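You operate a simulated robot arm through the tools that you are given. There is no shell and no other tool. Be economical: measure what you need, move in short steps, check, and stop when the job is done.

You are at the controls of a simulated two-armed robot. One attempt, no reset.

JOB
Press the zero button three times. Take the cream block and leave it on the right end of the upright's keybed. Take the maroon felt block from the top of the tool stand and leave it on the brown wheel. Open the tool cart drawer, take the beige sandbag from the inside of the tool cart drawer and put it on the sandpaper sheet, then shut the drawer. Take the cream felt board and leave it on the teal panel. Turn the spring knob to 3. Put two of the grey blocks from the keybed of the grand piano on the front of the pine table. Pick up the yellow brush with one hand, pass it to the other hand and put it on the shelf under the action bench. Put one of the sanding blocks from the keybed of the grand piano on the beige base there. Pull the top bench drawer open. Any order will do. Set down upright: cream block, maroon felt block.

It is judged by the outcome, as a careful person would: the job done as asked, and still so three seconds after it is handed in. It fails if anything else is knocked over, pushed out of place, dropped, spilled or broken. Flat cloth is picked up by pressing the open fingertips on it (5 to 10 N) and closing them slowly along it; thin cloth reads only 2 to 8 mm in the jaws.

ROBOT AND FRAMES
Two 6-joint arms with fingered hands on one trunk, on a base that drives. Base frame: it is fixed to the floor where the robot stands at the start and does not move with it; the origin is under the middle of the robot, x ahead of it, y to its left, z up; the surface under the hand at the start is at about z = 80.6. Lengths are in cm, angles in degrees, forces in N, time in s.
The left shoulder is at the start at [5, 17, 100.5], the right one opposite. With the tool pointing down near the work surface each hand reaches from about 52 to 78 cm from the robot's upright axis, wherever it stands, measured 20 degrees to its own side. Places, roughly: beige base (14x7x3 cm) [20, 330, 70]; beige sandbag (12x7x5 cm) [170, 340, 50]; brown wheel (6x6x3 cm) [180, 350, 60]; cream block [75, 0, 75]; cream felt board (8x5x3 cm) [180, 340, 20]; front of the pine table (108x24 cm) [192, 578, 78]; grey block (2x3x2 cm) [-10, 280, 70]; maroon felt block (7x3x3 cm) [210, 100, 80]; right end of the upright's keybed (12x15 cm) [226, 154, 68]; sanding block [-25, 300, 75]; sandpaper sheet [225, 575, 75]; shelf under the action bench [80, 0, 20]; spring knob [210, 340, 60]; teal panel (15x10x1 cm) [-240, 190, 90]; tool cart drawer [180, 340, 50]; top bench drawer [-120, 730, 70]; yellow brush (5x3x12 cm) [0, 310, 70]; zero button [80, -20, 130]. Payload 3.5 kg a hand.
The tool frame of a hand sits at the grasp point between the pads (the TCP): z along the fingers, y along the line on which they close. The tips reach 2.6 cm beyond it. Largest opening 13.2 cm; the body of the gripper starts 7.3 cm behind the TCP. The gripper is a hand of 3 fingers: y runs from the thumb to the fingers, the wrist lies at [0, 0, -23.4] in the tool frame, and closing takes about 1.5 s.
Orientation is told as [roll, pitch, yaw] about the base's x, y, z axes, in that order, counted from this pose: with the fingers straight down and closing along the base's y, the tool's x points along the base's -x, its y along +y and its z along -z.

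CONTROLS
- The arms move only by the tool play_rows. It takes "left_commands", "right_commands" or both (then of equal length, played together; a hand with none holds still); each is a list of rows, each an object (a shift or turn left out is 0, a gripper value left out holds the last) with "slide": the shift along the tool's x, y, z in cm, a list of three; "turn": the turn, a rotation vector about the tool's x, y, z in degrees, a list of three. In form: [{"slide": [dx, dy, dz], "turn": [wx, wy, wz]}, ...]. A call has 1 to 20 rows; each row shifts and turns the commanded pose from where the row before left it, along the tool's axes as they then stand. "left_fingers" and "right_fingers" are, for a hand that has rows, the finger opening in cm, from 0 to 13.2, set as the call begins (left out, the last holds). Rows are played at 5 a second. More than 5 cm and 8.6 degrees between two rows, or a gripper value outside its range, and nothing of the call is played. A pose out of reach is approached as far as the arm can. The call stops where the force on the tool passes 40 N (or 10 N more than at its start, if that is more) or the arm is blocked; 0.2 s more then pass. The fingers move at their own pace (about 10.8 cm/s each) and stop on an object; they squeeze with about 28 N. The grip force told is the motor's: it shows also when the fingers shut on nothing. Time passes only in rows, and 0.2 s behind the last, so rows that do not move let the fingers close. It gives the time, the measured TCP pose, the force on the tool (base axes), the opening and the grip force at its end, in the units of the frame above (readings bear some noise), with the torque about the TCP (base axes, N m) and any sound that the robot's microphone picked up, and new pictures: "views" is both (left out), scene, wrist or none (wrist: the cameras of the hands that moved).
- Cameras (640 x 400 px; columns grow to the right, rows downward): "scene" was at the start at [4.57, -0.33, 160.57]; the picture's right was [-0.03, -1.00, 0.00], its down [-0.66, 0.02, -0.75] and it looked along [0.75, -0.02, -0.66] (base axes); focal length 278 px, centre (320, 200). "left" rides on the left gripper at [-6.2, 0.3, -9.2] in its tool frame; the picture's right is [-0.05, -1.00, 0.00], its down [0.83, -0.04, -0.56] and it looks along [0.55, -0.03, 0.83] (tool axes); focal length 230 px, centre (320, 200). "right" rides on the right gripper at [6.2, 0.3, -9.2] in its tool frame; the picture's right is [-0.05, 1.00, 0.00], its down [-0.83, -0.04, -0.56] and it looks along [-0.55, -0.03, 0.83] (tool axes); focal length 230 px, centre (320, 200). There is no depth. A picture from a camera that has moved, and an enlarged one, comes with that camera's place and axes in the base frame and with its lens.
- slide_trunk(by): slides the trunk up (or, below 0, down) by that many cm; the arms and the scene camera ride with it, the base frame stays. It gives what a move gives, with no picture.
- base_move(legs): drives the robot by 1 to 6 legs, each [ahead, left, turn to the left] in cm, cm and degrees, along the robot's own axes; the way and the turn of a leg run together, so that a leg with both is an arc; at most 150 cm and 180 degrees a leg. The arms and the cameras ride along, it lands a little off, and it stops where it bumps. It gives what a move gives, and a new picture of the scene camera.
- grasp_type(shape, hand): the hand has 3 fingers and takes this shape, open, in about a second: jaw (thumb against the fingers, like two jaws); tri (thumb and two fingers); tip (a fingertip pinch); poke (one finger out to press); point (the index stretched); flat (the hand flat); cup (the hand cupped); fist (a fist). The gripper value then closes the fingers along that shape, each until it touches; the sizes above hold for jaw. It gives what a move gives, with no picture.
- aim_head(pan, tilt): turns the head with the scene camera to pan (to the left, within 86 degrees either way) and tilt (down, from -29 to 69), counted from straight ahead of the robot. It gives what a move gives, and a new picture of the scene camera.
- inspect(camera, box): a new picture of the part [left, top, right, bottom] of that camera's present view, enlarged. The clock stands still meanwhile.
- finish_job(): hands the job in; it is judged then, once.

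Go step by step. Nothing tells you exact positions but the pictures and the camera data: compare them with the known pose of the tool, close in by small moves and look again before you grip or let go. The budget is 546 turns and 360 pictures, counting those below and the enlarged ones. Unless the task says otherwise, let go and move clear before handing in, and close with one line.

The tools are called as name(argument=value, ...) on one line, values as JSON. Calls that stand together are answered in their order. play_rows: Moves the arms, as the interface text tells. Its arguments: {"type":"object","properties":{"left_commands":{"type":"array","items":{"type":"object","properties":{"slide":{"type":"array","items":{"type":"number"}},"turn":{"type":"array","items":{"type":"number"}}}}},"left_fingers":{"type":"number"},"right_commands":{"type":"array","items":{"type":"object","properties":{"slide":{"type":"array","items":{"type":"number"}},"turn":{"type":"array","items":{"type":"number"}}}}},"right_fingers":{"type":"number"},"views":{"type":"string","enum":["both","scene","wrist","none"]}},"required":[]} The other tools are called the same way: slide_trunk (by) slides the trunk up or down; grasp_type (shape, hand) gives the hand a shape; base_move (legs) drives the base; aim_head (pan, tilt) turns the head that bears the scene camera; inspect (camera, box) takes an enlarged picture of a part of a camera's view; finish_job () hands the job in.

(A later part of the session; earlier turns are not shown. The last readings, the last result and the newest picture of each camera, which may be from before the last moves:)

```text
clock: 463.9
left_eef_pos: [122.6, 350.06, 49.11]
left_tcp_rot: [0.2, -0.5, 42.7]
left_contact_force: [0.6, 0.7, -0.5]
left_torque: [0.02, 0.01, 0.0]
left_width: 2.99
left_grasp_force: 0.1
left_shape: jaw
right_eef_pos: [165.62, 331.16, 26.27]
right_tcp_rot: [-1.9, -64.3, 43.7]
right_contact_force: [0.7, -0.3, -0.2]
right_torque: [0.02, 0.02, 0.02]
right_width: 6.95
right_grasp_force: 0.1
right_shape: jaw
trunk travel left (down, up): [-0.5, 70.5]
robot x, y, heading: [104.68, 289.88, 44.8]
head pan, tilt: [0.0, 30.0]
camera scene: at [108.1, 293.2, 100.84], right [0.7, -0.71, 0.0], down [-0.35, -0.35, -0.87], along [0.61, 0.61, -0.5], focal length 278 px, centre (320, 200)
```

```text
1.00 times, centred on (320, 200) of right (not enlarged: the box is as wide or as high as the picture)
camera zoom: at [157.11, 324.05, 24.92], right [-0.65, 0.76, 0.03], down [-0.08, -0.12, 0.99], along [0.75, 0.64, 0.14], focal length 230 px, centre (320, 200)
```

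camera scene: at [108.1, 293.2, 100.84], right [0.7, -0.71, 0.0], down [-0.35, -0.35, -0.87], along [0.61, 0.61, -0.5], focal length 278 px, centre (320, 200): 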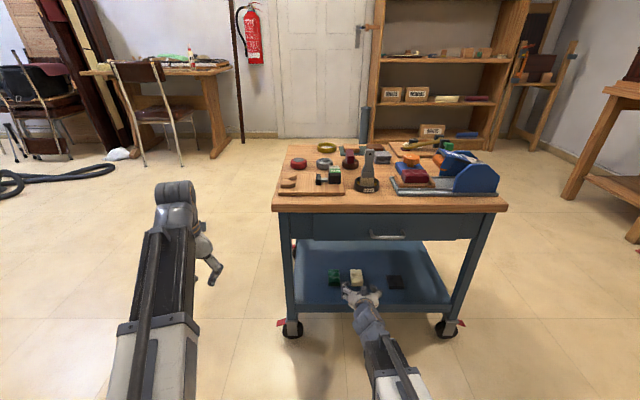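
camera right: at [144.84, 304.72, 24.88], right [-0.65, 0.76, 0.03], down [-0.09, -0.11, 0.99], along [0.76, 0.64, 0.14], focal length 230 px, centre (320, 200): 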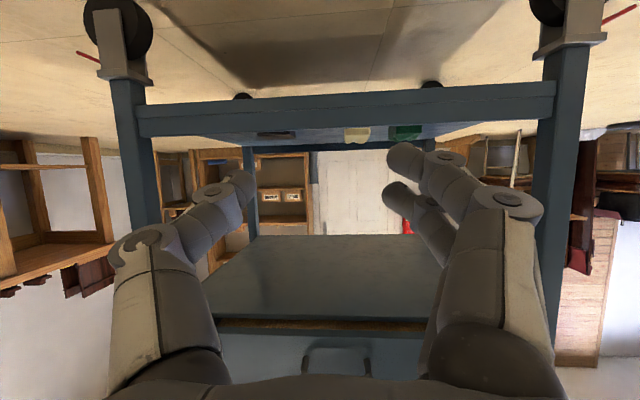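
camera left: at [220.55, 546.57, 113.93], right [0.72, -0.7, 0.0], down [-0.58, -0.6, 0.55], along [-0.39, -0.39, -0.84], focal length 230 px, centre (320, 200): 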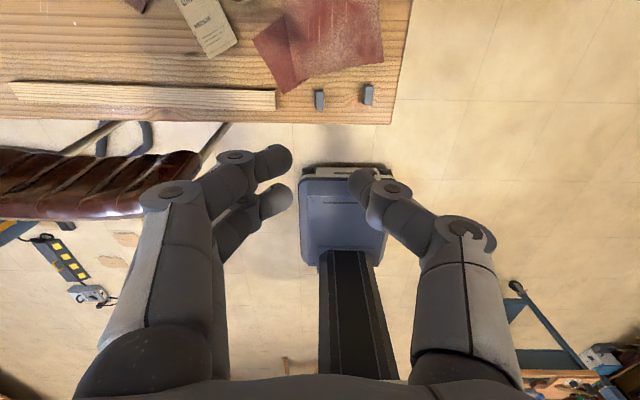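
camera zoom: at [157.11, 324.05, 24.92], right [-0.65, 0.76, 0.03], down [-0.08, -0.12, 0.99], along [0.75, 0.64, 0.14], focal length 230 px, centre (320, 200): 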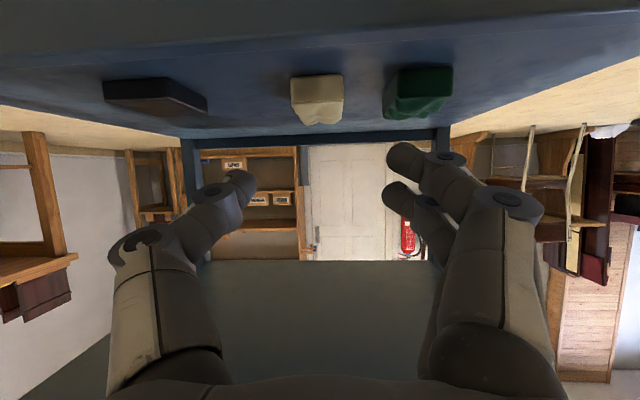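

The board is straight ahead between the fingers' line. Forward 4.5, then lower 6 so fingers straddle it.

base_move(legs=[[4.5, 0, 0]])

play_rows(right_commands=[{"slide": [1.8, 0, 0.87]}, {"slide": [1.8, 0, 0.87]}, {"slide": [1.6, 0, 0.77]}], views="wrist")

```text
clock: 464.8
left_eef_pos: [125.9, 353.34, 49.12]
left_tcp_rot: [0.1, -0.6, 42.7]
left_contact_force: [-0.9, 0.2, 0.1]
left_torque: [-0.05, -0.01, -0.01]
left_width: 2.98
left_grasp_force: 0.1
left_shape: jaw
right_eef_pos: [168.8, 334.32, 26.35]
right_tcp_rot: [-1.9, -64.3, 43.6]
right_contact_force: [0.8, -0.7, -1.0]
right_torque: [0.01, -0.03, 0.01]
right_width: 6.99
right_grasp_force: 0.0
right_shape: jaw
trunk travel left (down, up): [-0.5, 70.5]
robot x, y, heading: [107.88, 293.03, 44.9]
head pan, tilt: [0.0, 30.0]
camera scene: at [111.3, 296.38, 100.84], right [0.7, -0.71, 0.0], down [-0.35, -0.35, -0.87], along [0.61, 0.61, -0.5], focal length 278 px, centre (320, 200)
```

scene: 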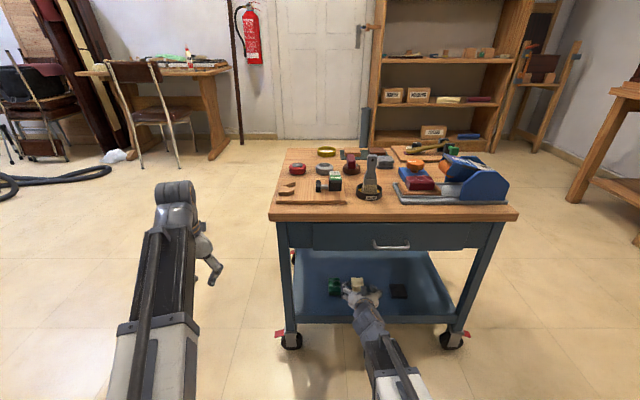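

```text
clock: 465.6
left_eef_pos: [125.89, 353.34, 49.2]
left_tcp_rot: [0.2, -0.5, 42.6]
left_contact_force: [-0.6, 0.0, -0.7]
left_torque: [0.01, 0.0, 0.01]
left_width: 2.97
left_grasp_force: 0.1
left_shape: jaw
right_eef_pos: [168.81, 334.15, 20.43]
right_tcp_rot: [-1.9, -64.2, 43.6]
right_contact_force: [-0.3, 0.5, -0.4]
right_torque: [0.0, 0.02, -0.02]
right_width: 6.97
right_grasp_force: 0.1
right_shape: jaw
trunk travel left (down, up): [-0.5, 70.5]
robot x, y, heading: [107.57, 293.22, 44.8]
head pan, tilt: [0.0, 30.0]
camera right: at [160.38, 327.15, 19.14], right [-0.65, 0.76, 0.03], down [-0.08, -0.11, 0.99], along [0.75, 0.64, 0.14], focal length 230 px, centre (320, 200)
```

right: 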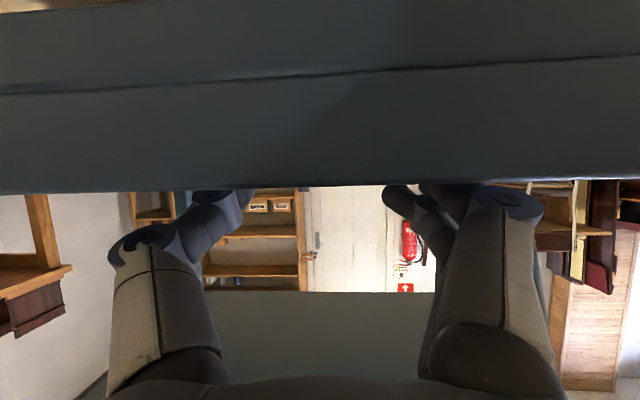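

The wrist camera side would foul the shelf's lip at this pitch. I'll rise, steepen the hand to about 42°, and try again.

play_rows(right_commands=[{"slide": [-2.7, 0, -1.3]}, {"slide": [-2.7, 0, -1.3]}, {"turn": [0, 7.4, 0]}, {"turn": [0, 7.4, 0]}, {"turn": [0, 7.4, 0]}], views="wrist")

```text
clock: 466.8
left_eef_pos: [125.96, 353.18, 48.99]
left_tcp_rot: [0.2, -0.5, 42.6]
left_contact_force: [-0.3, -0.4, -1.4]
left_torque: [-0.02, 0.01, -0.01]
left_width: 3.0
left_grasp_force: 0.1
left_shape: jaw
right_eef_pos: [168.79, 334.28, 26.58]
right_tcp_rot: [-1.1, -41.9, 42.8]
right_contact_force: [0.3, 0.1, -0.3]
right_torque: [0.03, 0.02, 0.01]
right_width: 6.97
right_grasp_force: 0.0
right_shape: jaw
trunk travel left (down, up): [-0.5, 70.5]
robot x, y, heading: [107.3, 292.95, 45.0]
head pan, tilt: [0.0, 30.0]
camera right: at [160.47, 327.42, 29.41], right [-0.64, 0.77, 0.02], down [0.2, 0.14, 0.97], along [0.74, 0.62, -0.25], focal length 230 px, centre (320, 200)
```

right: 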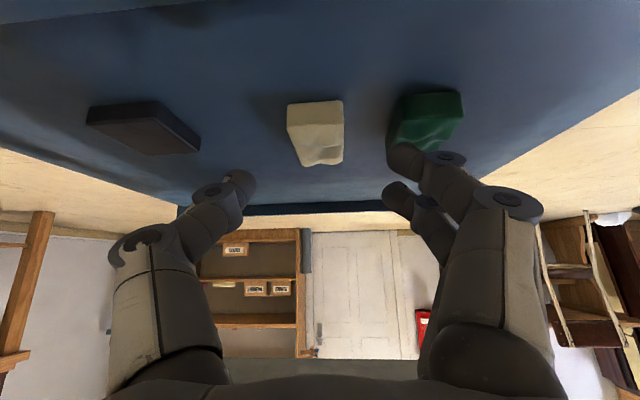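

Clear view now: board centre l≈361.5. Lowering in front of it, then sliding forward around it.

play_rows(right_commands=[{"slide": [1.3, 0, 1.4]}, {"slide": [1.3, 0, 1.4]}, {"slide": [1.2, 0, 1.35]}], views="none")

play_rows(right_commands=[{"slide": [-1.5, 0, 1.35]}, {"slide": [-1.5, 0, 1.35]}, {"slide": [-1.2, 0, 1.1]}], views="wrist")

```text
clock: 467.6
left_eef_pos: [125.89, 353.29, 49.1]
left_tcp_rot: [0.2, -0.5, 42.6]
left_contact_force: [0.4, -0.1, 0.3]
left_torque: [0.0, 0.03, -0.04]
left_width: 2.99
left_grasp_force: 0.1
left_shape: jaw
right_eef_pos: [168.85, 334.22, 20.86]
right_tcp_rot: [-1.1, -42.1, 42.7]
right_contact_force: [0.6, -0.1, -0.3]
right_torque: [-0.03, 0.0, 0.02]
right_width: 6.95
right_grasp_force: 0.1
right_shape: jaw
trunk travel left (down, up): [-0.5, 70.5]
robot x, y, heading: [107.22, 292.95, 44.8]
head pan, tilt: [0.0, 30.0]
```

```text
clock: 468.4
left_eef_pos: [125.92, 353.14, 49.04]
left_tcp_rot: [0.2, -0.6, 42.5]
left_contact_force: [-0.4, -0.6, -0.5]
left_torque: [-0.01, 0.0, -0.02]
left_width: 2.97
left_grasp_force: 0.0
left_shape: jaw
right_eef_pos: [173.07, 337.96, 20.93]
right_tcp_rot: [-1.2, -42.2, 42.7]
right_contact_force: [0.7, 0.0, -0.9]
right_torque: [-0.01, -0.02, -0.02]
right_width: 6.94
right_grasp_force: 0.1
right_shape: jaw
trunk travel left (down, up): [-0.5, 70.5]
robot x, y, heading: [107.59, 292.67, 44.7]
head pan, tilt: [0.0, 30.0]
camera right: at [164.7, 331.12, 23.77], right [-0.64, 0.77, 0.02], down [0.2, 0.14, 0.97], along [0.74, 0.62, -0.25], focal length 230 px, centre (320, 200)
```

right: 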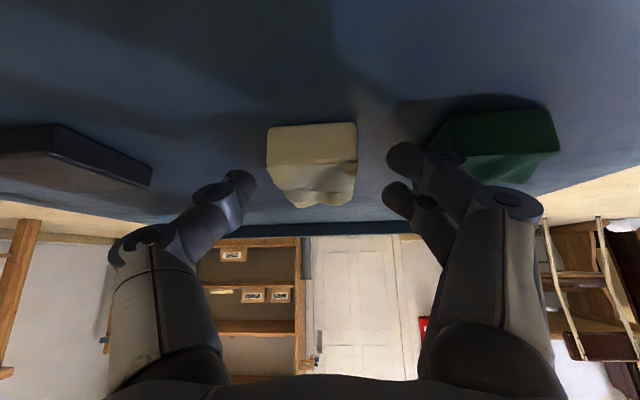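

Slightly further: forward 2.5 and down 0.8, then close.

play_rows(right_commands=[{"slide": [-1.85, 0, 1.67]}, {"slide": [0.55, 0.2, 0.6]}], views="none")

play_rows(right_commands=[{}, {}, {}, {}, {}, {}], right_fingers=0, views="wrist")

```text
clock: 469.0
left_eef_pos: [125.87, 353.11, 49.04]
left_tcp_rot: [0.2, -0.4, 42.6]
left_contact_force: [-0.3, -0.1, -0.7]
left_torque: [0.0, 0.01, 0.0]
left_width: 2.94
left_grasp_force: 0.2
left_shape: jaw
right_eef_pos: [174.85, 339.64, 20.12]
right_tcp_rot: [-1.1, -42.0, 42.7]
right_contact_force: [-0.2, -0.3, 0.4]
right_torque: [0.03, -0.03, 0.01]
right_width: 6.96
right_grasp_force: 0.1
right_shape: jaw
trunk travel left (down, up): [-0.5, 70.5]
robot x, y, heading: [107.86, 292.7, 44.9]
head pan, tilt: [0.0, 30.0]
```

```text
clock: 470.4
left_eef_pos: [125.97, 353.23, 49.08]
left_tcp_rot: [0.2, -0.5, 42.6]
left_contact_force: [0.6, 0.9, 0.1]
left_torque: [0.0, 0.0, -0.01]
left_width: 2.96
left_grasp_force: 0.0
left_shape: jaw
right_eef_pos: [174.7, 339.81, 20.16]
right_tcp_rot: [-1.2, -42.1, 42.8]
right_contact_force: [0.0, -0.4, 1.1]
right_torque: [0.08, 0.03, 0.0]
right_width: 3.99
right_grasp_force: 28.1
right_shape: jaw
trunk travel left (down, up): [-0.5, 70.5]
robot x, y, heading: [107.4, 292.88, 44.5]
head pan, tilt: [0.0, 30.0]
camera right: at [166.42, 332.92, 23.01], right [-0.64, 0.77, 0.02], down [0.2, 0.14, 0.97], along [0.74, 0.62, -0.25], focal length 230 px, centre (320, 200)
```

right: 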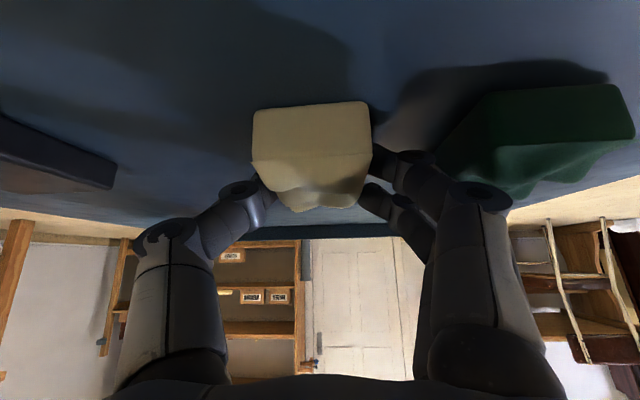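

Gripped. Lifting 4 cm and backing out.

play_rows(right_commands=[{"slide": [-1.0, 0, -1.1]}, {"slide": [-1.0, 0, -1.1]}, {"slide": [-0.7, 0, -0.8]}], views="none")

base_move(legs=[[-45, 0, 0]])

inspect(camera="right", box=[0, 0, 640, 400])

```text
clock: 471.2
left_eef_pos: [125.84, 353.24, 49.0]
left_tcp_rot: [0.1, -0.5, 42.5]
left_contact_force: [1.0, -0.7, -0.1]
left_torque: [0.0, 0.02, 0.03]
left_width: 3.01
left_grasp_force: 0.1
left_shape: jaw
right_eef_pos: [174.67, 339.76, 24.23]
right_tcp_rot: [-1.1, -42.0, 42.8]
right_contact_force: [0.0, 0.1, -0.5]
right_torque: [0.0, 0.02, 0.0]
right_width: 4.0
right_grasp_force: 27.7
right_shape: jaw
trunk travel left (down, up): [-0.5, 70.5]
robot x, y, heading: [107.82, 293.03, 44.7]
head pan, tilt: [0.0, 30.0]
```

```text
clock: 473.9
left_eef_pos: [93.74, 321.67, 48.99]
left_tcp_rot: [0.2, -0.4, 43.0]
left_contact_force: [-0.1, -0.7, 1.3]
left_torque: [0.04, 0.02, 0.02]
left_width: 2.99
left_grasp_force: 0.0
left_shape: jaw
right_eef_pos: [142.75, 308.58, 24.18]
right_tcp_rot: [-1.1, -42.1, 43.0]
right_contact_force: [-0.9, -0.5, -0.5]
right_torque: [-0.02, 0.03, -0.02]
right_width: 3.99
right_grasp_force: 28.3
right_shape: jaw
trunk travel left (down, up): [-0.5, 70.5]
robot x, y, heading: [75.79, 261.08, 45.2]
head pan, tilt: [0.0, 30.0]
camera scene: at [79.57, 264.71, 100.84], right [0.71, -0.71, 0.0], down [-0.35, -0.35, -0.87], along [0.61, 0.61, -0.5], focal length 278 px, centre (320, 200)
```

scene: 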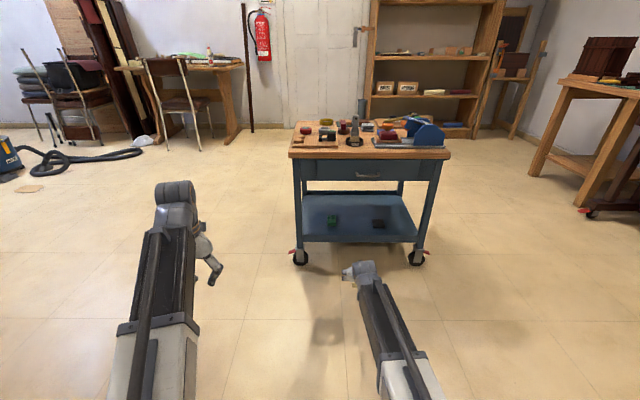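

```text
1.00 times, centred on (320, 200) of right (not enlarged: the box is as wide or as high as the picture)
camera zoom: at [134.41, 301.61, 27.04], right [-0.64, 0.76, 0.02], down [0.2, 0.14, 0.97], along [0.74, 0.63, -0.25], focal length 230 px, centre (320, 200)
```

zoom: 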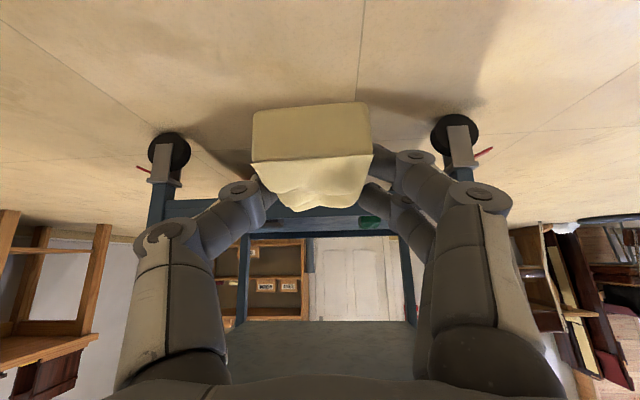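

Cream board is held. Raising the trunk, then circling round to face the left-hand bench where the teal panel is.

slide_trunk(by=62)

play_rows(left_commands=[{"slide": [0, -4, 0]}, {"slide": [0, -4, 0]}, {"slide": [0, -4, 0]}], views="none")

base_move(legs=[[0, -90, 0], [0, 0, 90], [0, 0, 90]])

aim_head(pan=0, tilt=30)

```text
refused: 62 is not a number from -40 to 40
```

```text
clock: 474.7
left_eef_pos: [101.94, 312.78, 48.97]
left_tcp_rot: [0.1, -0.5, 43.0]
left_contact_force: [0.1, -0.7, 1.2]
left_torque: [-0.01, 0.0, -0.01]
left_width: 2.97
left_grasp_force: 0.1
left_shape: jaw
right_eef_pos: [142.73, 308.7, 24.25]
right_tcp_rot: [-1.0, -42.2, 43.0]
right_contact_force: [0.8, 0.0, -0.6]
right_torque: [-0.04, -0.02, -0.01]
right_width: 4.0
right_grasp_force: 27.9
right_shape: jaw
trunk travel left (down, up): [-0.5, 70.5]
robot x, y, heading: [75.99, 261.21, 45.2]
head pan, tilt: [0.0, 30.0]
```

```text
clock: 485.4
left_eef_pos: [85.28, 177.62, 49.06]
left_tcp_rot: [0.2, -0.4, 180.1]
left_contact_force: [-0.2, -0.2, -0.4]
left_torque: [0.02, 0.02, -0.03]
left_width: 2.99
left_grasp_force: 0.1
left_shape: jaw
right_eef_pos: [58.68, 209.85, 23.99]
right_tcp_rot: [-1.8, -41.5, 179.7]
right_contact_force: [0.9, 0.1, 0.1]
right_torque: [0.05, -0.07, 0.05]
right_width: 3.32
right_grasp_force: 28.1
right_shape: jaw
trunk travel left (down, up): [-0.5, 70.5]
robot x, y, heading: [139.63, 197.59, -178.0]
head pan, tilt: [0.0, 30.0]
stopped in leg 3: the force on the tool passed its limit at 54 N (the readings are from after the stop); the commanded pose is now the measured one
camera scene: at [134.71, 197.29, 100.83], right [-0.04, 1.0, 0.0], down [0.5, 0.02, -0.87], along [-0.87, -0.03, -0.5], focal length 278 px, centre (320, 200)
```

scene: 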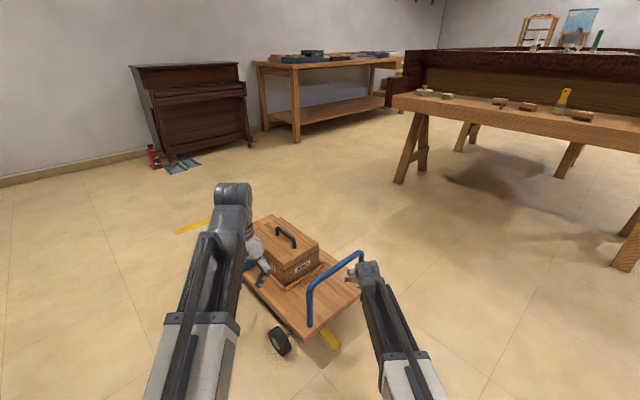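

```text
clock: 486.0
left_eef_pos: [85.24, 177.69, 49.01]
left_tcp_rot: [0.1, -0.5, 180.0]
left_contact_force: [0.1, 0.0, -0.5]
left_torque: [0.01, -0.03, 0.0]
left_width: 3.01
left_grasp_force: 0.1
left_shape: jaw
right_eef_pos: [58.64, 209.88, 24.03]
right_tcp_rot: [-1.8, -41.6, 179.6]
right_contact_force: [2.1, 0.0, -0.7]
right_torque: [0.0, -0.09, 0.0]
right_width: 3.34
right_grasp_force: 27.8
right_shape: jaw
trunk travel left (down, up): [-0.5, 70.5]
robot x, y, heading: [139.46, 197.42, -177.9]
head pan, tilt: [0.0, 30.0]
camera scene: at [134.71, 197.29, 100.83], right [-0.04, 1.0, 0.0], down [0.5, 0.02, -0.87], along [-0.87, -0.03, -0.5], focal length 278 px, centre (320, 200)
```

scene: 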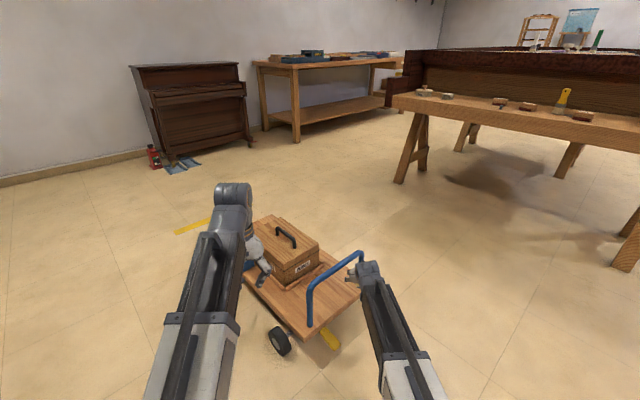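

The trunk move had been refused (40 cm limit), so the low right hand touched the dolly's handle. Backing the turn off and checking the dolly and my grip.

base_move(legs=[[0, 0, -12]])

inspect(camera="right", box=[0, 0, 640, 400])

inspect(camera="scene", box=[160, 180, 420, 380])

```text
clock: 487.2
left_eef_pos: [82.31, 189.51, 49.02]
left_tcp_rot: [0.3, -0.5, 167.9]
left_contact_force: [0.8, -0.3, 0.2]
left_torque: [-0.01, -0.01, 0.0]
left_width: 2.99
left_grasp_force: 0.0
left_shape: jaw
right_eef_pos: [62.99, 226.47, 24.01]
right_tcp_rot: [-1.8, -41.5, 167.5]
right_contact_force: [-0.4, 0.5, -0.8]
right_torque: [0.0, -0.01, 0.01]
right_width: 3.32
right_grasp_force: 28.0
right_shape: jaw
trunk travel left (down, up): [-0.5, 70.5]
robot x, y, heading: [139.65, 197.45, 170.1]
head pan, tilt: [0.0, 30.0]
camera scene: at [134.78, 198.35, 100.84], right [0.17, 0.98, 0.0], down [0.49, -0.09, -0.87], along [-0.85, 0.15, -0.5], focal length 278 px, centre (320, 200)
```

scene: 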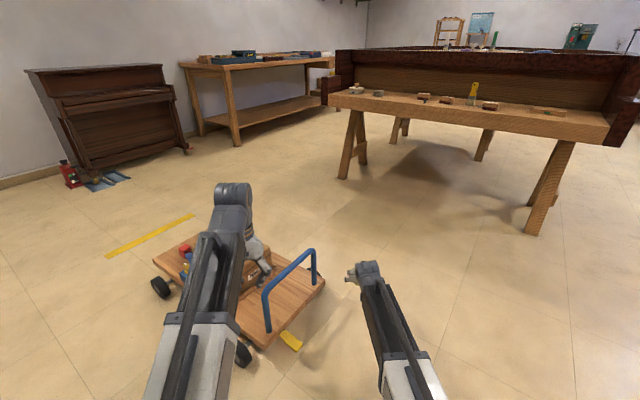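

```text
1.00 times, centred on (320, 200) of right (not enlarged: the box is as wide or as high as the picture)
camera zoom: at [73.27, 223.68, 26.93], right [-0.27, -0.96, 0.01], down [-0.24, 0.08, 0.97], along [-0.93, 0.26, -0.25], focal length 230 px, centre (320, 200)
```

zoom: 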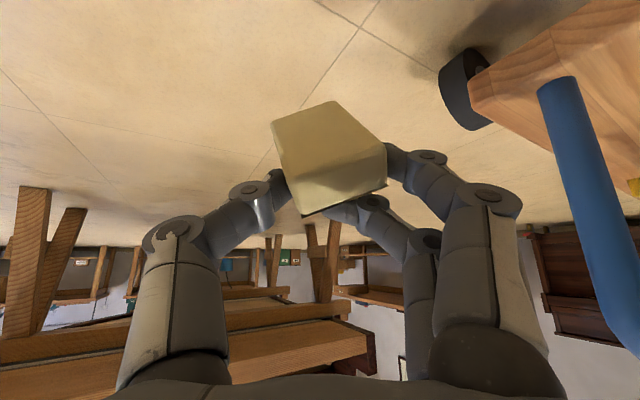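

```text
2.00 times, centred on (290, 280) of scene
camera zoom: at [134.78, 198.35, 100.84], right [0.17, 0.98, 0.0], down [0.49, -0.09, -0.87], along [-0.85, 0.15, -0.5], focal length 555 px, centre (380, 40)
```

zoom: 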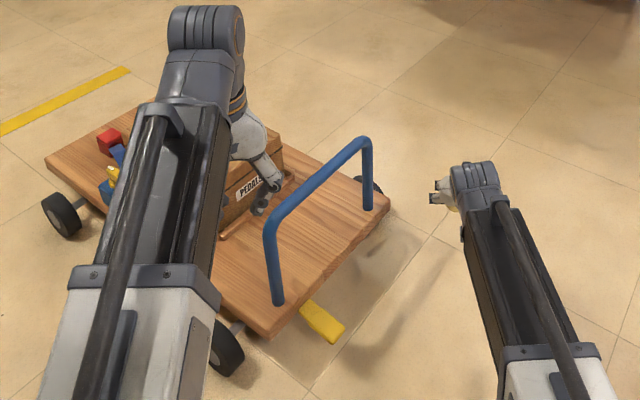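

The dolly looks undisturbed (still square), but the board has twisted in the grip. Raising the trunk now, one call at a time.

slide_trunk(by=40)

inspect(camera="right", box=[200, 60, 460, 260])

```text
clock: 491.0
left_eef_pos: [82.19, 189.42, 89.09]
left_tcp_rot: [0.3, -0.6, 167.9]
left_contact_force: [0.0, -0.5, -0.5]
left_torque: [0.01, 0.02, 0.01]
left_width: 3.01
left_grasp_force: 0.0
left_shape: jaw
right_eef_pos: [62.95, 226.5, 64.05]
right_tcp_rot: [-1.8, -41.5, 167.5]
right_contact_force: [0.4, -0.7, -1.0]
right_torque: [-0.01, -0.04, 0.0]
right_width: 3.33
right_grasp_force: 27.8
right_shape: jaw
trunk travel left (down, up): [-40.5, 30.5]
robot x, y, heading: [139.55, 197.57, 170.1]
head pan, tilt: [0.0, 30.0]
```

```text
2.00 times, centred on (330, 160) of right
camera zoom: at [73.27, 223.69, 66.92], right [-0.27, -0.96, 0.01], down [-0.24, 0.08, 0.97], along [-0.93, 0.26, -0.25], focal length 460 px, centre (300, 280)
```

zoom: 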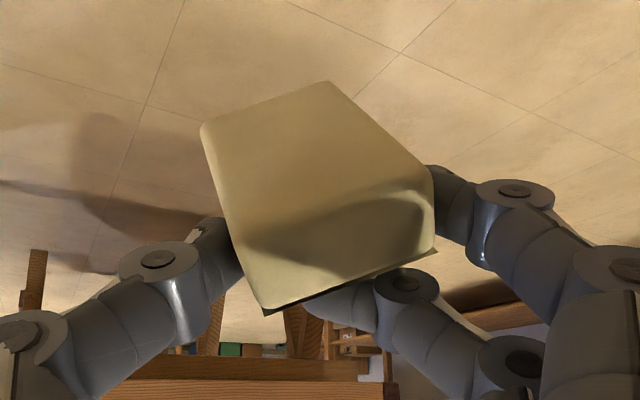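

aim_head(pan=-15, tilt=40)

inspect(camera="scene", box=[240, 100, 400, 260])

```text
clock: 491.8
left_eef_pos: [82.33, 189.48, 88.94]
left_tcp_rot: [0.2, -0.5, 167.9]
left_contact_force: [0.0, -0.1, -0.2]
left_torque: [-0.01, -0.02, 0.05]
left_width: 3.0
left_grasp_force: 0.0
left_shape: jaw
right_eef_pos: [63.04, 226.46, 63.94]
right_tcp_rot: [-1.8, -41.5, 167.5]
right_contact_force: [-0.1, 0.5, 0.4]
right_torque: [0.0, 0.02, -0.03]
right_width: 3.33
right_grasp_force: 27.8
right_shape: jaw
trunk travel left (down, up): [-40.5, 30.5]
robot x, y, heading: [139.45, 197.46, 170.3]
head pan, tilt: [-15.0, 40.0]
camera scene: at [135.97, 200.37, 139.3], right [0.42, 0.91, 0.0], down [0.58, -0.27, -0.77], along [-0.7, 0.32, -0.64], focal length 278 px, centre (320, 200)
```

scene: 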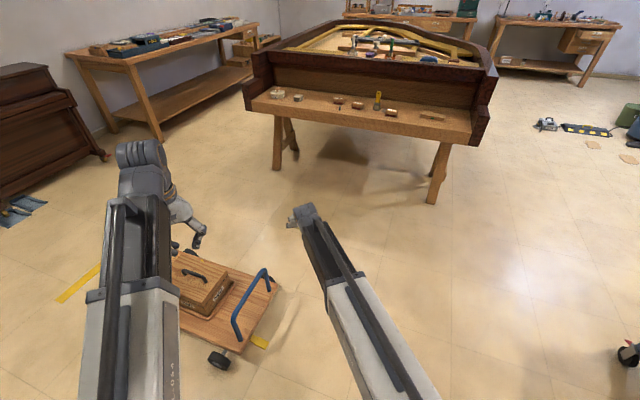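

```text
2.50 times, centred on (320, 180) of scene
camera zoom: at [135.97, 200.37, 139.3], right [0.42, 0.91, 0.0], down [0.58, -0.27, -0.77], along [-0.7, 0.32, -0.64], focal length 694 px, centre (320, 250)
```

zoom: 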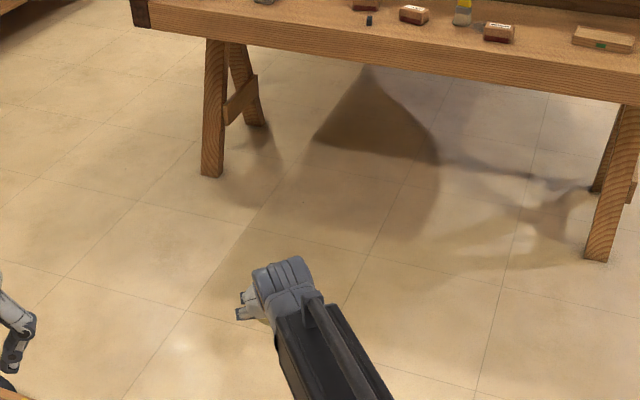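

I'll carry on: raise a bit more, finish the turn, and drive toward the left wall bench.

slide_trunk(by=22)

base_move(legs=[[0, 0, 55], [0, 22, 0], [150, 0, 0], [18, 0, 0]])

```text
clock: 494.1
left_eef_pos: [82.17, 189.59, 111.01]
left_tcp_rot: [0.2, -0.6, 167.9]
left_contact_force: [-0.5, -0.2, -0.4]
left_torque: [-0.01, 0.0, 0.01]
left_width: 3.01
left_grasp_force: 0.0
left_shape: jaw
right_eef_pos: [63.02, 226.47, 86.06]
right_tcp_rot: [-1.8, -41.5, 167.6]
right_contact_force: [0.2, 0.1, 0.9]
right_torque: [0.03, 0.0, 0.02]
right_width: 3.36
right_grasp_force: 27.7
right_shape: jaw
trunk travel left (down, up): [-62.5, 8.5]
robot x, y, heading: [139.73, 197.37, 170.2]
head pan, tilt: [-15.0, 40.0]
```

```text
clock: 506.4
left_eef_pos: [9.2, 12.24, 111.04]
left_tcp_rot: [0.3, -0.4, -137.7]
left_contact_force: [-0.4, 0.4, -0.2]
left_torque: [0.0, -0.03, -0.02]
left_width: 3.03
left_grasp_force: 0.1
left_shape: jaw
right_eef_pos: [-32.16, 18.23, 85.88]
right_tcp_rot: [-1.8, -41.4, -137.9]
right_contact_force: [0.0, 0.1, -0.8]
right_torque: [0.0, -0.02, -0.01]
right_width: 3.32
right_grasp_force: 28.4
right_shape: jaw
trunk travel left (down, up): [-62.5, 8.5]
robot x, y, heading: [35.94, 63.86, -135.4]
head pan, tilt: [-15.0, 40.0]
camera scene: at [31.48, 62.17, 161.29], right [-0.49, 0.87, 0.0], down [0.56, 0.32, -0.77], along [-0.67, -0.38, -0.64], focal length 278 px, centre (320, 200)
```

scene: 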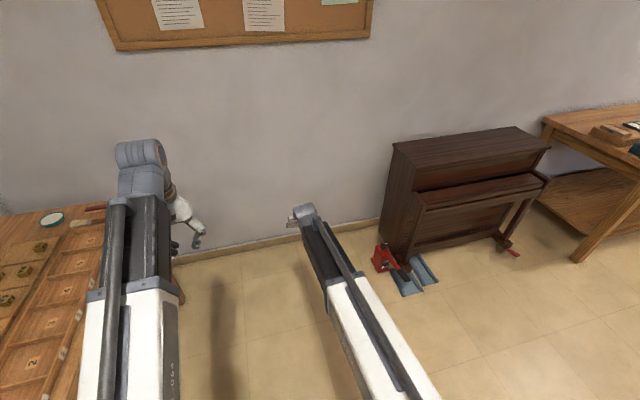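

base_move(legs=[[-7, 0, 0], [0, -150, 0], [0, -110, 0]])

aim_head(pan=0, tilt=40)

inspect(camera="scene", box=[200, 60, 560, 280])

```text
clock: 517.0
left_eef_pos: [-123.4, 157.05, 110.96]
left_tcp_rot: [0.1, -0.4, -137.1]
left_contact_force: [0.3, 1.2, -0.1]
left_torque: [0.06, 0.01, 0.01]
left_width: 3.02
left_grasp_force: 0.0
left_shape: jaw
right_eef_pos: [-163.39, 161.49, 86.04]
right_tcp_rot: [-1.0, -41.2, -136.8]
right_contact_force: [23.4, -5.8, 6.9]
right_torque: [-0.41, -0.76, 0.78]
right_width: 3.82
right_grasp_force: 27.6
right_shape: jaw
trunk travel left (down, up): [-62.5, 8.5]
robot x, y, heading: [-97.59, 209.04, -134.9]
head pan, tilt: [-15.0, 40.0]
stopped in leg 3: the force on the tool passed its limit at 45 N (the readings are from after the stop); the commanded pose is now the measured one
camera scene: at [-101.45, 207.08, 161.31], right [-0.5, 0.87, 0.0], down [0.55, 0.32, -0.77], along [-0.66, -0.38, -0.64], focal length 278 px, centre (320, 200)
```

scene: 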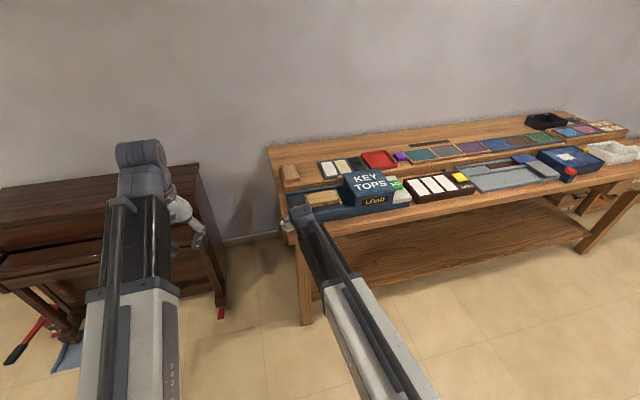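

```text
clock: 517.8
left_eef_pos: [-123.47, 157.15, 111.19]
left_tcp_rot: [0.1, -0.6, -137.1]
left_contact_force: [-0.2, 0.4, -0.2]
left_torque: [0.0, 0.03, -0.03]
left_width: 2.98
left_grasp_force: 0.0
left_shape: jaw
right_eef_pos: [-163.45, 161.48, 86.0]
right_tcp_rot: [-0.9, -41.1, -136.9]
right_contact_force: [32.5, -8.6, 6.6]
right_torque: [-0.5, -0.86, 1.06]
right_width: 3.8
right_grasp_force: 27.6
right_shape: jaw
trunk travel left (down, up): [-62.5, 8.5]
robot x, y, heading: [-97.54, 208.34, -134.7]
head pan, tilt: [0.0, 40.0]
camera scene: at [-100.13, 205.38, 161.31], right [-0.71, 0.71, 0.0], down [0.45, 0.45, -0.77], along [-0.54, -0.54, -0.64], focal length 278 px, centre (320, 200)
```

scene: 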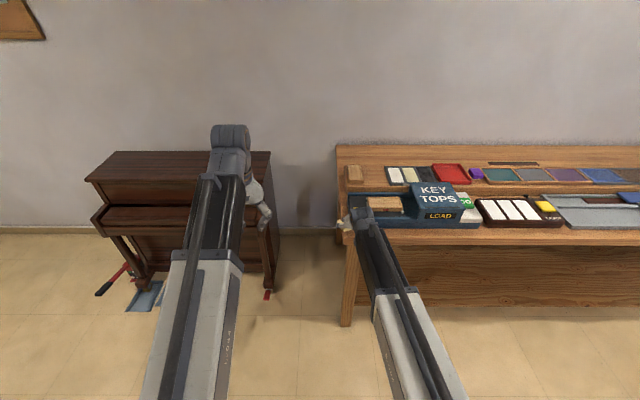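

```text
1.78 times, centred on (380, 170) of scene
camera zoom: at [-100.13, 205.38, 161.31], right [-0.71, 0.71, 0.0], down [0.45, 0.45, -0.77], along [-0.54, -0.54, -0.64], focal length 494 px, centre (213, 253)
```

zoom: 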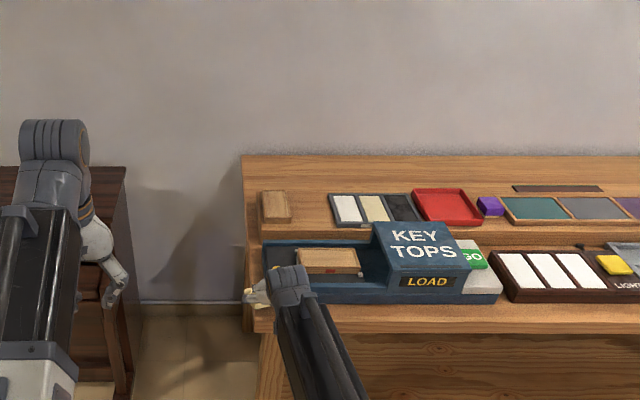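

My hand bumped the end of this bench. Easing off to the left and checking.

base_move(legs=[[0, 10, 0]])

inspect(camera="right", box=[0, 0, 640, 400])

inspect(camera="scene", box=[330, 130, 540, 270])

```text
clock: 519.0
left_eef_pos: [-116.68, 149.88, 111.02]
left_tcp_rot: [0.2, -0.5, -137.2]
left_contact_force: [0.7, 0.0, -0.4]
left_torque: [0.0, 0.0, 0.03]
left_width: 3.0
left_grasp_force: 0.1
left_shape: jaw
right_eef_pos: [-156.86, 154.66, 85.83]
right_tcp_rot: [-1.1, -41.1, -137.3]
right_contact_force: [0.4, -0.6, -0.5]
right_torque: [0.01, -0.03, -0.05]
right_width: 3.81
right_grasp_force: 27.9
right_shape: jaw
trunk travel left (down, up): [-62.5, 8.5]
robot x, y, heading: [-90.13, 200.87, -135.1]
head pan, tilt: [0.0, 40.0]
camera scene: at [-93.31, 198.18, 161.3], right [-0.71, 0.71, 0.0], down [0.45, 0.45, -0.77], along [-0.54, -0.54, -0.64], focal length 278 px, centre (320, 200)
```

scene: 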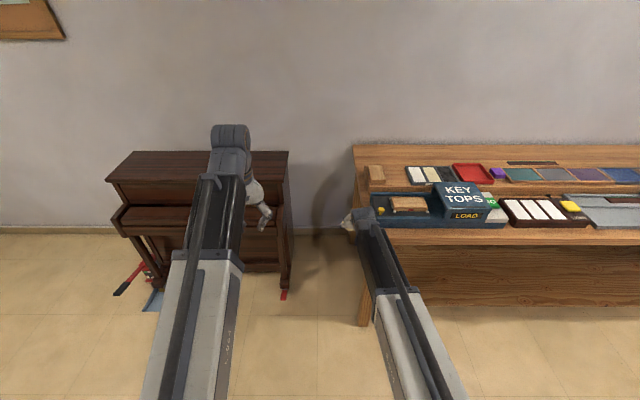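

```text
1.00 times, centred on (320, 200) of right (not enlarged: the box is as wide or as high as the picture)
camera zoom: at [-148.75, 161.68, 88.88], right [0.64, -0.77, 0.02], down [-0.21, -0.15, 0.97], along [-0.74, -0.62, -0.26], focal length 230 px, centre (320, 200)
```

zoom: 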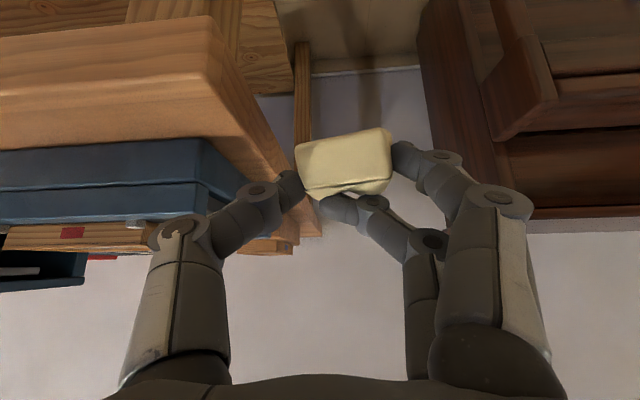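

```text
2.86 times, centred on (435, 200) of scene
camera zoom: at [-93.31, 198.18, 161.3], right [-0.71, 0.71, 0.0], down [0.45, 0.45, -0.77], along [-0.54, -0.54, -0.64], focal length 793 px, centre (-9, 200)
```

zoom: 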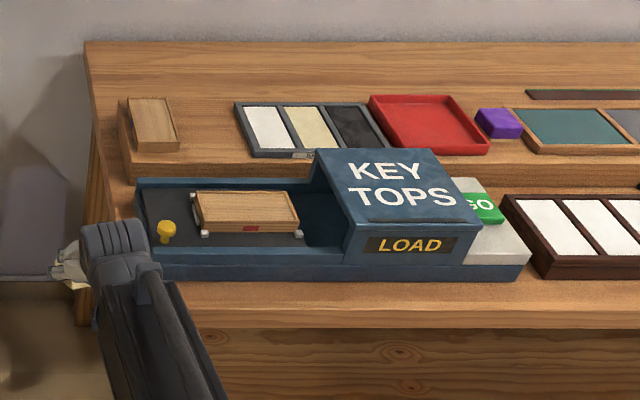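

The bump was on the bench-top end; nothing moved. The teal panel is at about [-232, 190.6, 89]. Raising the hand well above everything before going along.

slide_trunk(by=8)

play_rows(right_commands=[{"slide": [-2, 0, -2.3]}, {"slide": [-2, 0, -2.3]}, {"slide": [-2, 0, -2.3]}, {"slide": [-2, 0, -2.3]}], views="wrist")

```text
clock: 520.1
left_eef_pos: [-116.71, 149.97, 118.97]
left_tcp_rot: [0.3, -0.5, -137.1]
left_contact_force: [-0.3, 0.3, -1.1]
left_torque: [0.03, -0.05, -0.02]
left_width: 3.0
left_grasp_force: 0.0
left_shape: jaw
right_eef_pos: [-156.86, 154.74, 93.8]
right_tcp_rot: [-1.0, -41.3, -137.2]
right_contact_force: [-0.2, 0.0, -0.6]
right_torque: [0.03, 0.01, -0.03]
right_width: 3.82
right_grasp_force: 28.3
right_shape: jaw
trunk travel left (down, up): [-70.5, 0.5]
robot x, y, heading: [-90.38, 201.38, -135.0]
head pan, tilt: [0.0, 40.0]
```

```text
clock: 521.1
left_eef_pos: [-116.6, 149.87, 119.05]
left_tcp_rot: [0.3, -0.5, -137.2]
left_contact_force: [-0.4, -0.2, 0.2]
left_torque: [0.0, -0.01, -0.01]
left_width: 3.0
left_grasp_force: 0.1
left_shape: jaw
right_eef_pos: [-156.87, 154.69, 106.08]
right_tcp_rot: [-1.1, -41.3, -137.2]
right_contact_force: [-0.3, -0.3, 0.1]
right_torque: [0.02, -0.01, 0.01]
right_width: 3.85
right_grasp_force: 27.9
right_shape: jaw
trunk travel left (down, up): [-70.5, 0.5]
robot x, y, heading: [-90.13, 201.41, -135.0]
head pan, tilt: [0.0, 40.0]
camera right: at [-148.65, 161.67, 109.09], right [0.64, -0.77, 0.02], down [-0.21, -0.15, 0.97], along [-0.74, -0.62, -0.26], focal length 230 px, centre (320, 200)
```

right: 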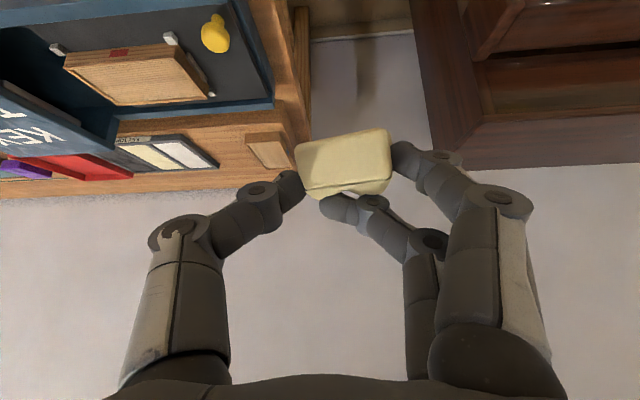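

The board now looks nearly level again. Strafing right along the bench.

base_move(legs=[[0, -77, 0]])

inspect(camera="scene", box=[220, 80, 480, 260])

inspect(camera="right", box=[0, 0, 640, 400])

```text
clock: 525.3
left_eef_pos: [-170.66, 203.95, 118.98]
left_tcp_rot: [0.3, -0.6, -136.8]
left_contact_force: [0.3, -0.4, -0.1]
left_torque: [-0.01, 0.0, 0.05]
left_width: 2.97
left_grasp_force: 0.0
left_shape: jaw
right_eef_pos: [-210.78, 208.31, 106.13]
right_tcp_rot: [-0.9, -41.2, -136.9]
right_contact_force: [-0.4, -0.6, -0.1]
right_torque: [0.01, 0.06, 0.03]
right_width: 3.81
right_grasp_force: 28.2
right_shape: jaw
trunk travel left (down, up): [-70.5, 0.5]
robot x, y, heading: [-144.84, 255.93, -134.5]
head pan, tilt: [0.0, 40.0]
camera scene: at [-147.75, 252.36, 169.3], right [-0.71, 0.7, 0.0], down [0.45, 0.46, -0.77], along [-0.54, -0.55, -0.64], focal length 278 px, centre (320, 200)
```

scene: 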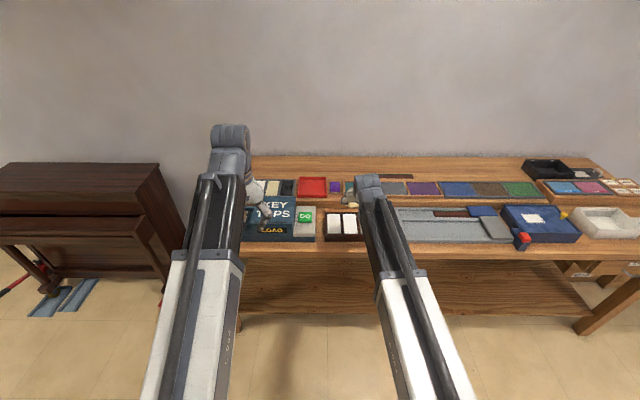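

```text
2.22 times, centred on (350, 170) of scene
camera zoom: at [-147.75, 252.36, 169.3], right [-0.71, 0.7, 0.0], down [0.45, 0.46, -0.77], along [-0.54, -0.55, -0.64], focal length 617 px, centre (253, 267)
```

zoom: 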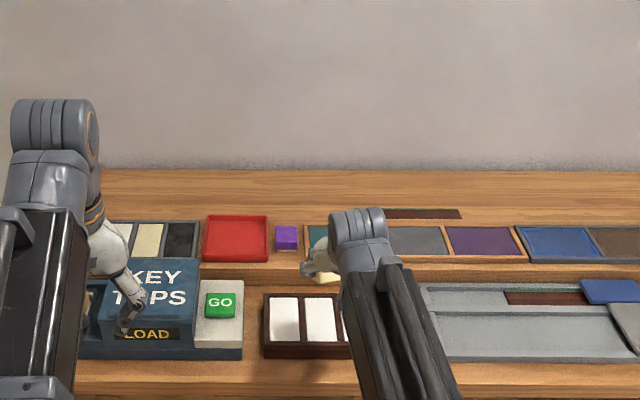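

```text
1.00 times, centred on (320, 200) of right (not enlarged: the box is as wide or as high as the picture)
camera zoom: at [-202.77, 215.36, 109.04], right [0.65, -0.76, 0.02], down [-0.21, -0.15, 0.97], along [-0.73, -0.63, -0.26], focal length 230 px, centre (320, 200)
```

zoom: 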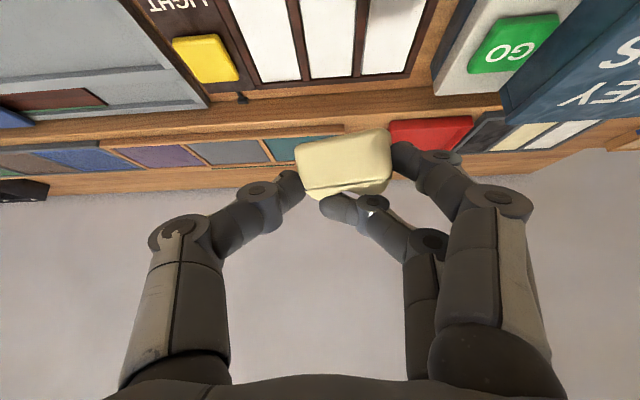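

The teal panel is centred at about [-235, 191.5]. Strafing 5.5 right and 26 forward, still high.

base_move(legs=[[0, -5.5, -0.5], [26, 0, 0]])

inspect(camera="right", box=[0, 0, 640, 400])

inspect(camera="left", box=[0, 0, 640, 400])

```text
clock: 527.7
left_eef_pos: [-193.67, 189.47, 118.9]
left_tcp_rot: [0.3, -0.4, -137.3]
left_contact_force: [-0.4, 0.1, -0.3]
left_torque: [0.01, 0.01, 0.01]
left_width: 3.0
left_grasp_force: 0.1
left_shape: jaw
right_eef_pos: [-233.68, 194.49, 105.95]
right_tcp_rot: [-1.0, -41.2, -137.3]
right_contact_force: [-0.4, -0.1, -0.5]
right_torque: [0.04, -0.01, -0.03]
right_width: 3.79
right_grasp_force: 27.7
right_shape: jaw
trunk travel left (down, up): [-70.5, 0.5]
robot x, y, heading: [-167.08, 241.58, -135.4]
head pan, tilt: [0.0, 40.0]
camera scene: at [-170.2, 237.82, 169.29], right [-0.7, 0.71, 0.0], down [0.46, 0.45, -0.77], along [-0.54, -0.54, -0.64], focal length 278 px, centre (320, 200)
```

scene: 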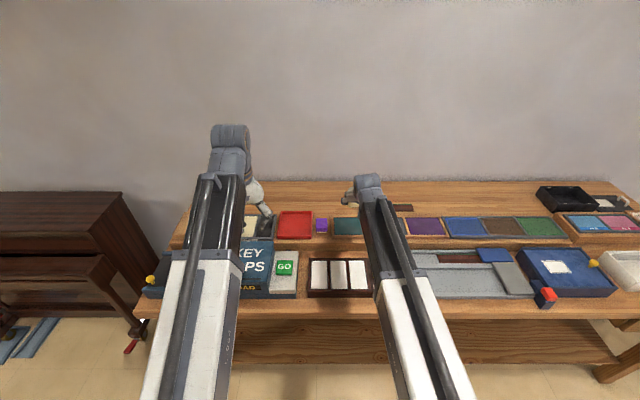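

```text
1.00 times, centred on (320, 200) of right (not enlarged: the box is as wide or as high as the picture)
camera zoom: at [-225.54, 201.38, 108.98], right [0.64, -0.77, 0.02], down [-0.21, -0.15, 0.96], along [-0.74, -0.62, -0.26], focal length 230 px, centre (320, 200)
```

zoom: 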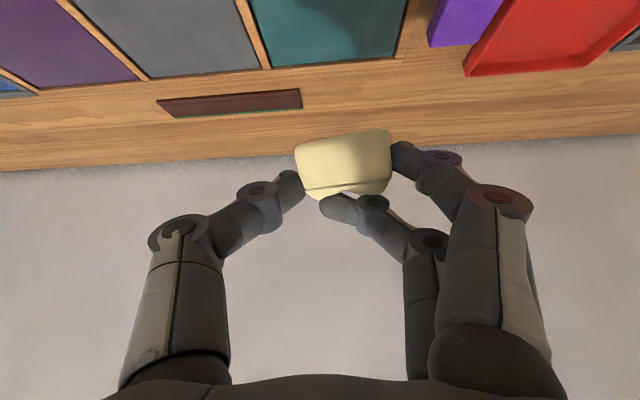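

```text
1.00 times, centred on (320, 200) of left (not enlarged: the box is as wide or as high as the picture)
camera zoom: at [-197.75, 185.24, 128.31], right [-0.72, 0.7, 0.0], down [0.58, 0.6, 0.55], along [0.39, 0.39, -0.84], focal length 230 px, centre (320, 200)
```

zoom: 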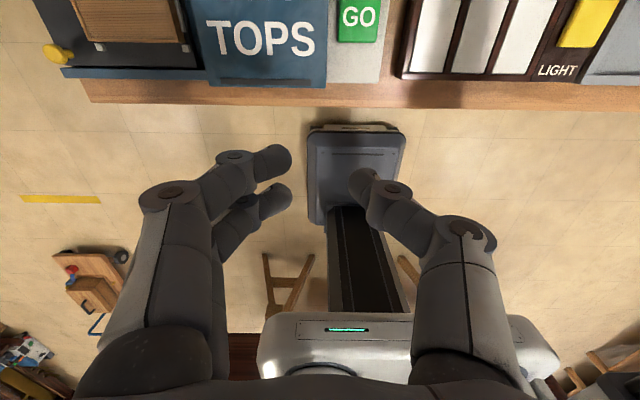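

Alignment is good. Lowering 10 cm, then small steps to contact.

play_rows(right_commands=[{"slide": [2.2, 0, 2.5]}, {"slide": [2.2, 0, 2.5]}, {"slide": [2.2, 0, 2.5]}], views="both")

inspect(camera="scene", box=[290, 160, 430, 280])

```text
clock: 528.5
left_eef_pos: [-193.57, 189.72, 119.16]
left_tcp_rot: [0.3, -0.4, -137.3]
left_contact_force: [0.9, 0.0, 0.1]
left_torque: [0.01, 0.01, 0.02]
left_width: 3.0
left_grasp_force: 0.1
left_shape: jaw
right_eef_pos: [-233.61, 194.66, 96.01]
right_tcp_rot: [-1.0, -41.1, -137.3]
right_contact_force: [1.1, -0.6, -0.9]
right_torque: [0.0, 0.0, -0.01]
right_width: 3.83
right_grasp_force: 28.6
right_shape: jaw
trunk travel left (down, up): [-70.5, 0.5]
robot x, y, heading: [-167.12, 240.88, -135.0]
head pan, tilt: [0.0, 40.0]
camera scene: at [-170.13, 237.9, 169.3], right [-0.7, 0.71, 0.0], down [0.46, 0.45, -0.77], along [-0.54, -0.54, -0.64], focal length 278 px, centre (320, 200)
camera right: at [-225.54, 201.6, 98.99], right [0.64, -0.77, 0.02], down [-0.21, -0.15, 0.97], along [-0.74, -0.62, -0.26], focal length 230 px, centre (320, 200)
```

scene: 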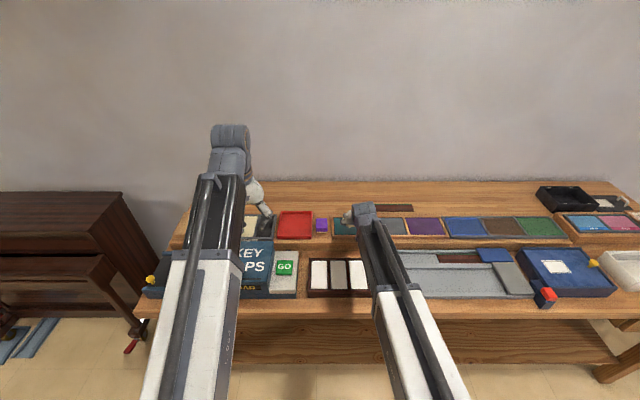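
right: 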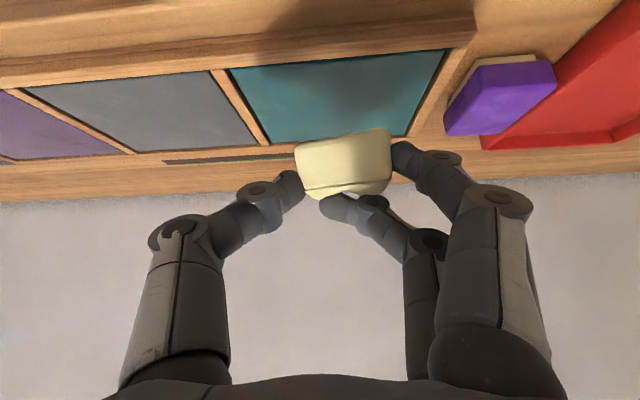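

```text
3.33 times, centred on (360, 220) of scene
camera zoom: at [-170.13, 237.9, 169.3], right [-0.7, 0.71, 0.0], down [0.46, 0.45, -0.77], along [-0.54, -0.54, -0.64], focal length 925 px, centre (187, 133)
```

zoom: 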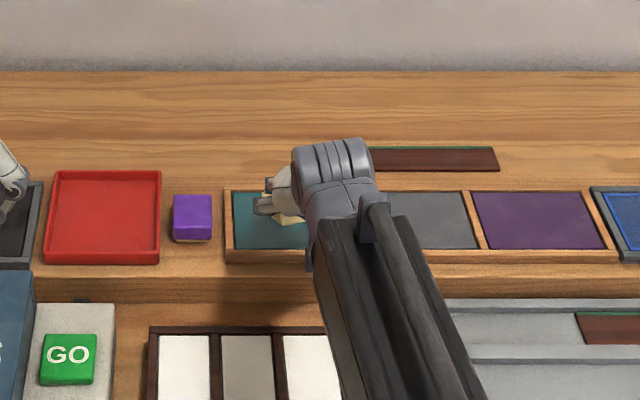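

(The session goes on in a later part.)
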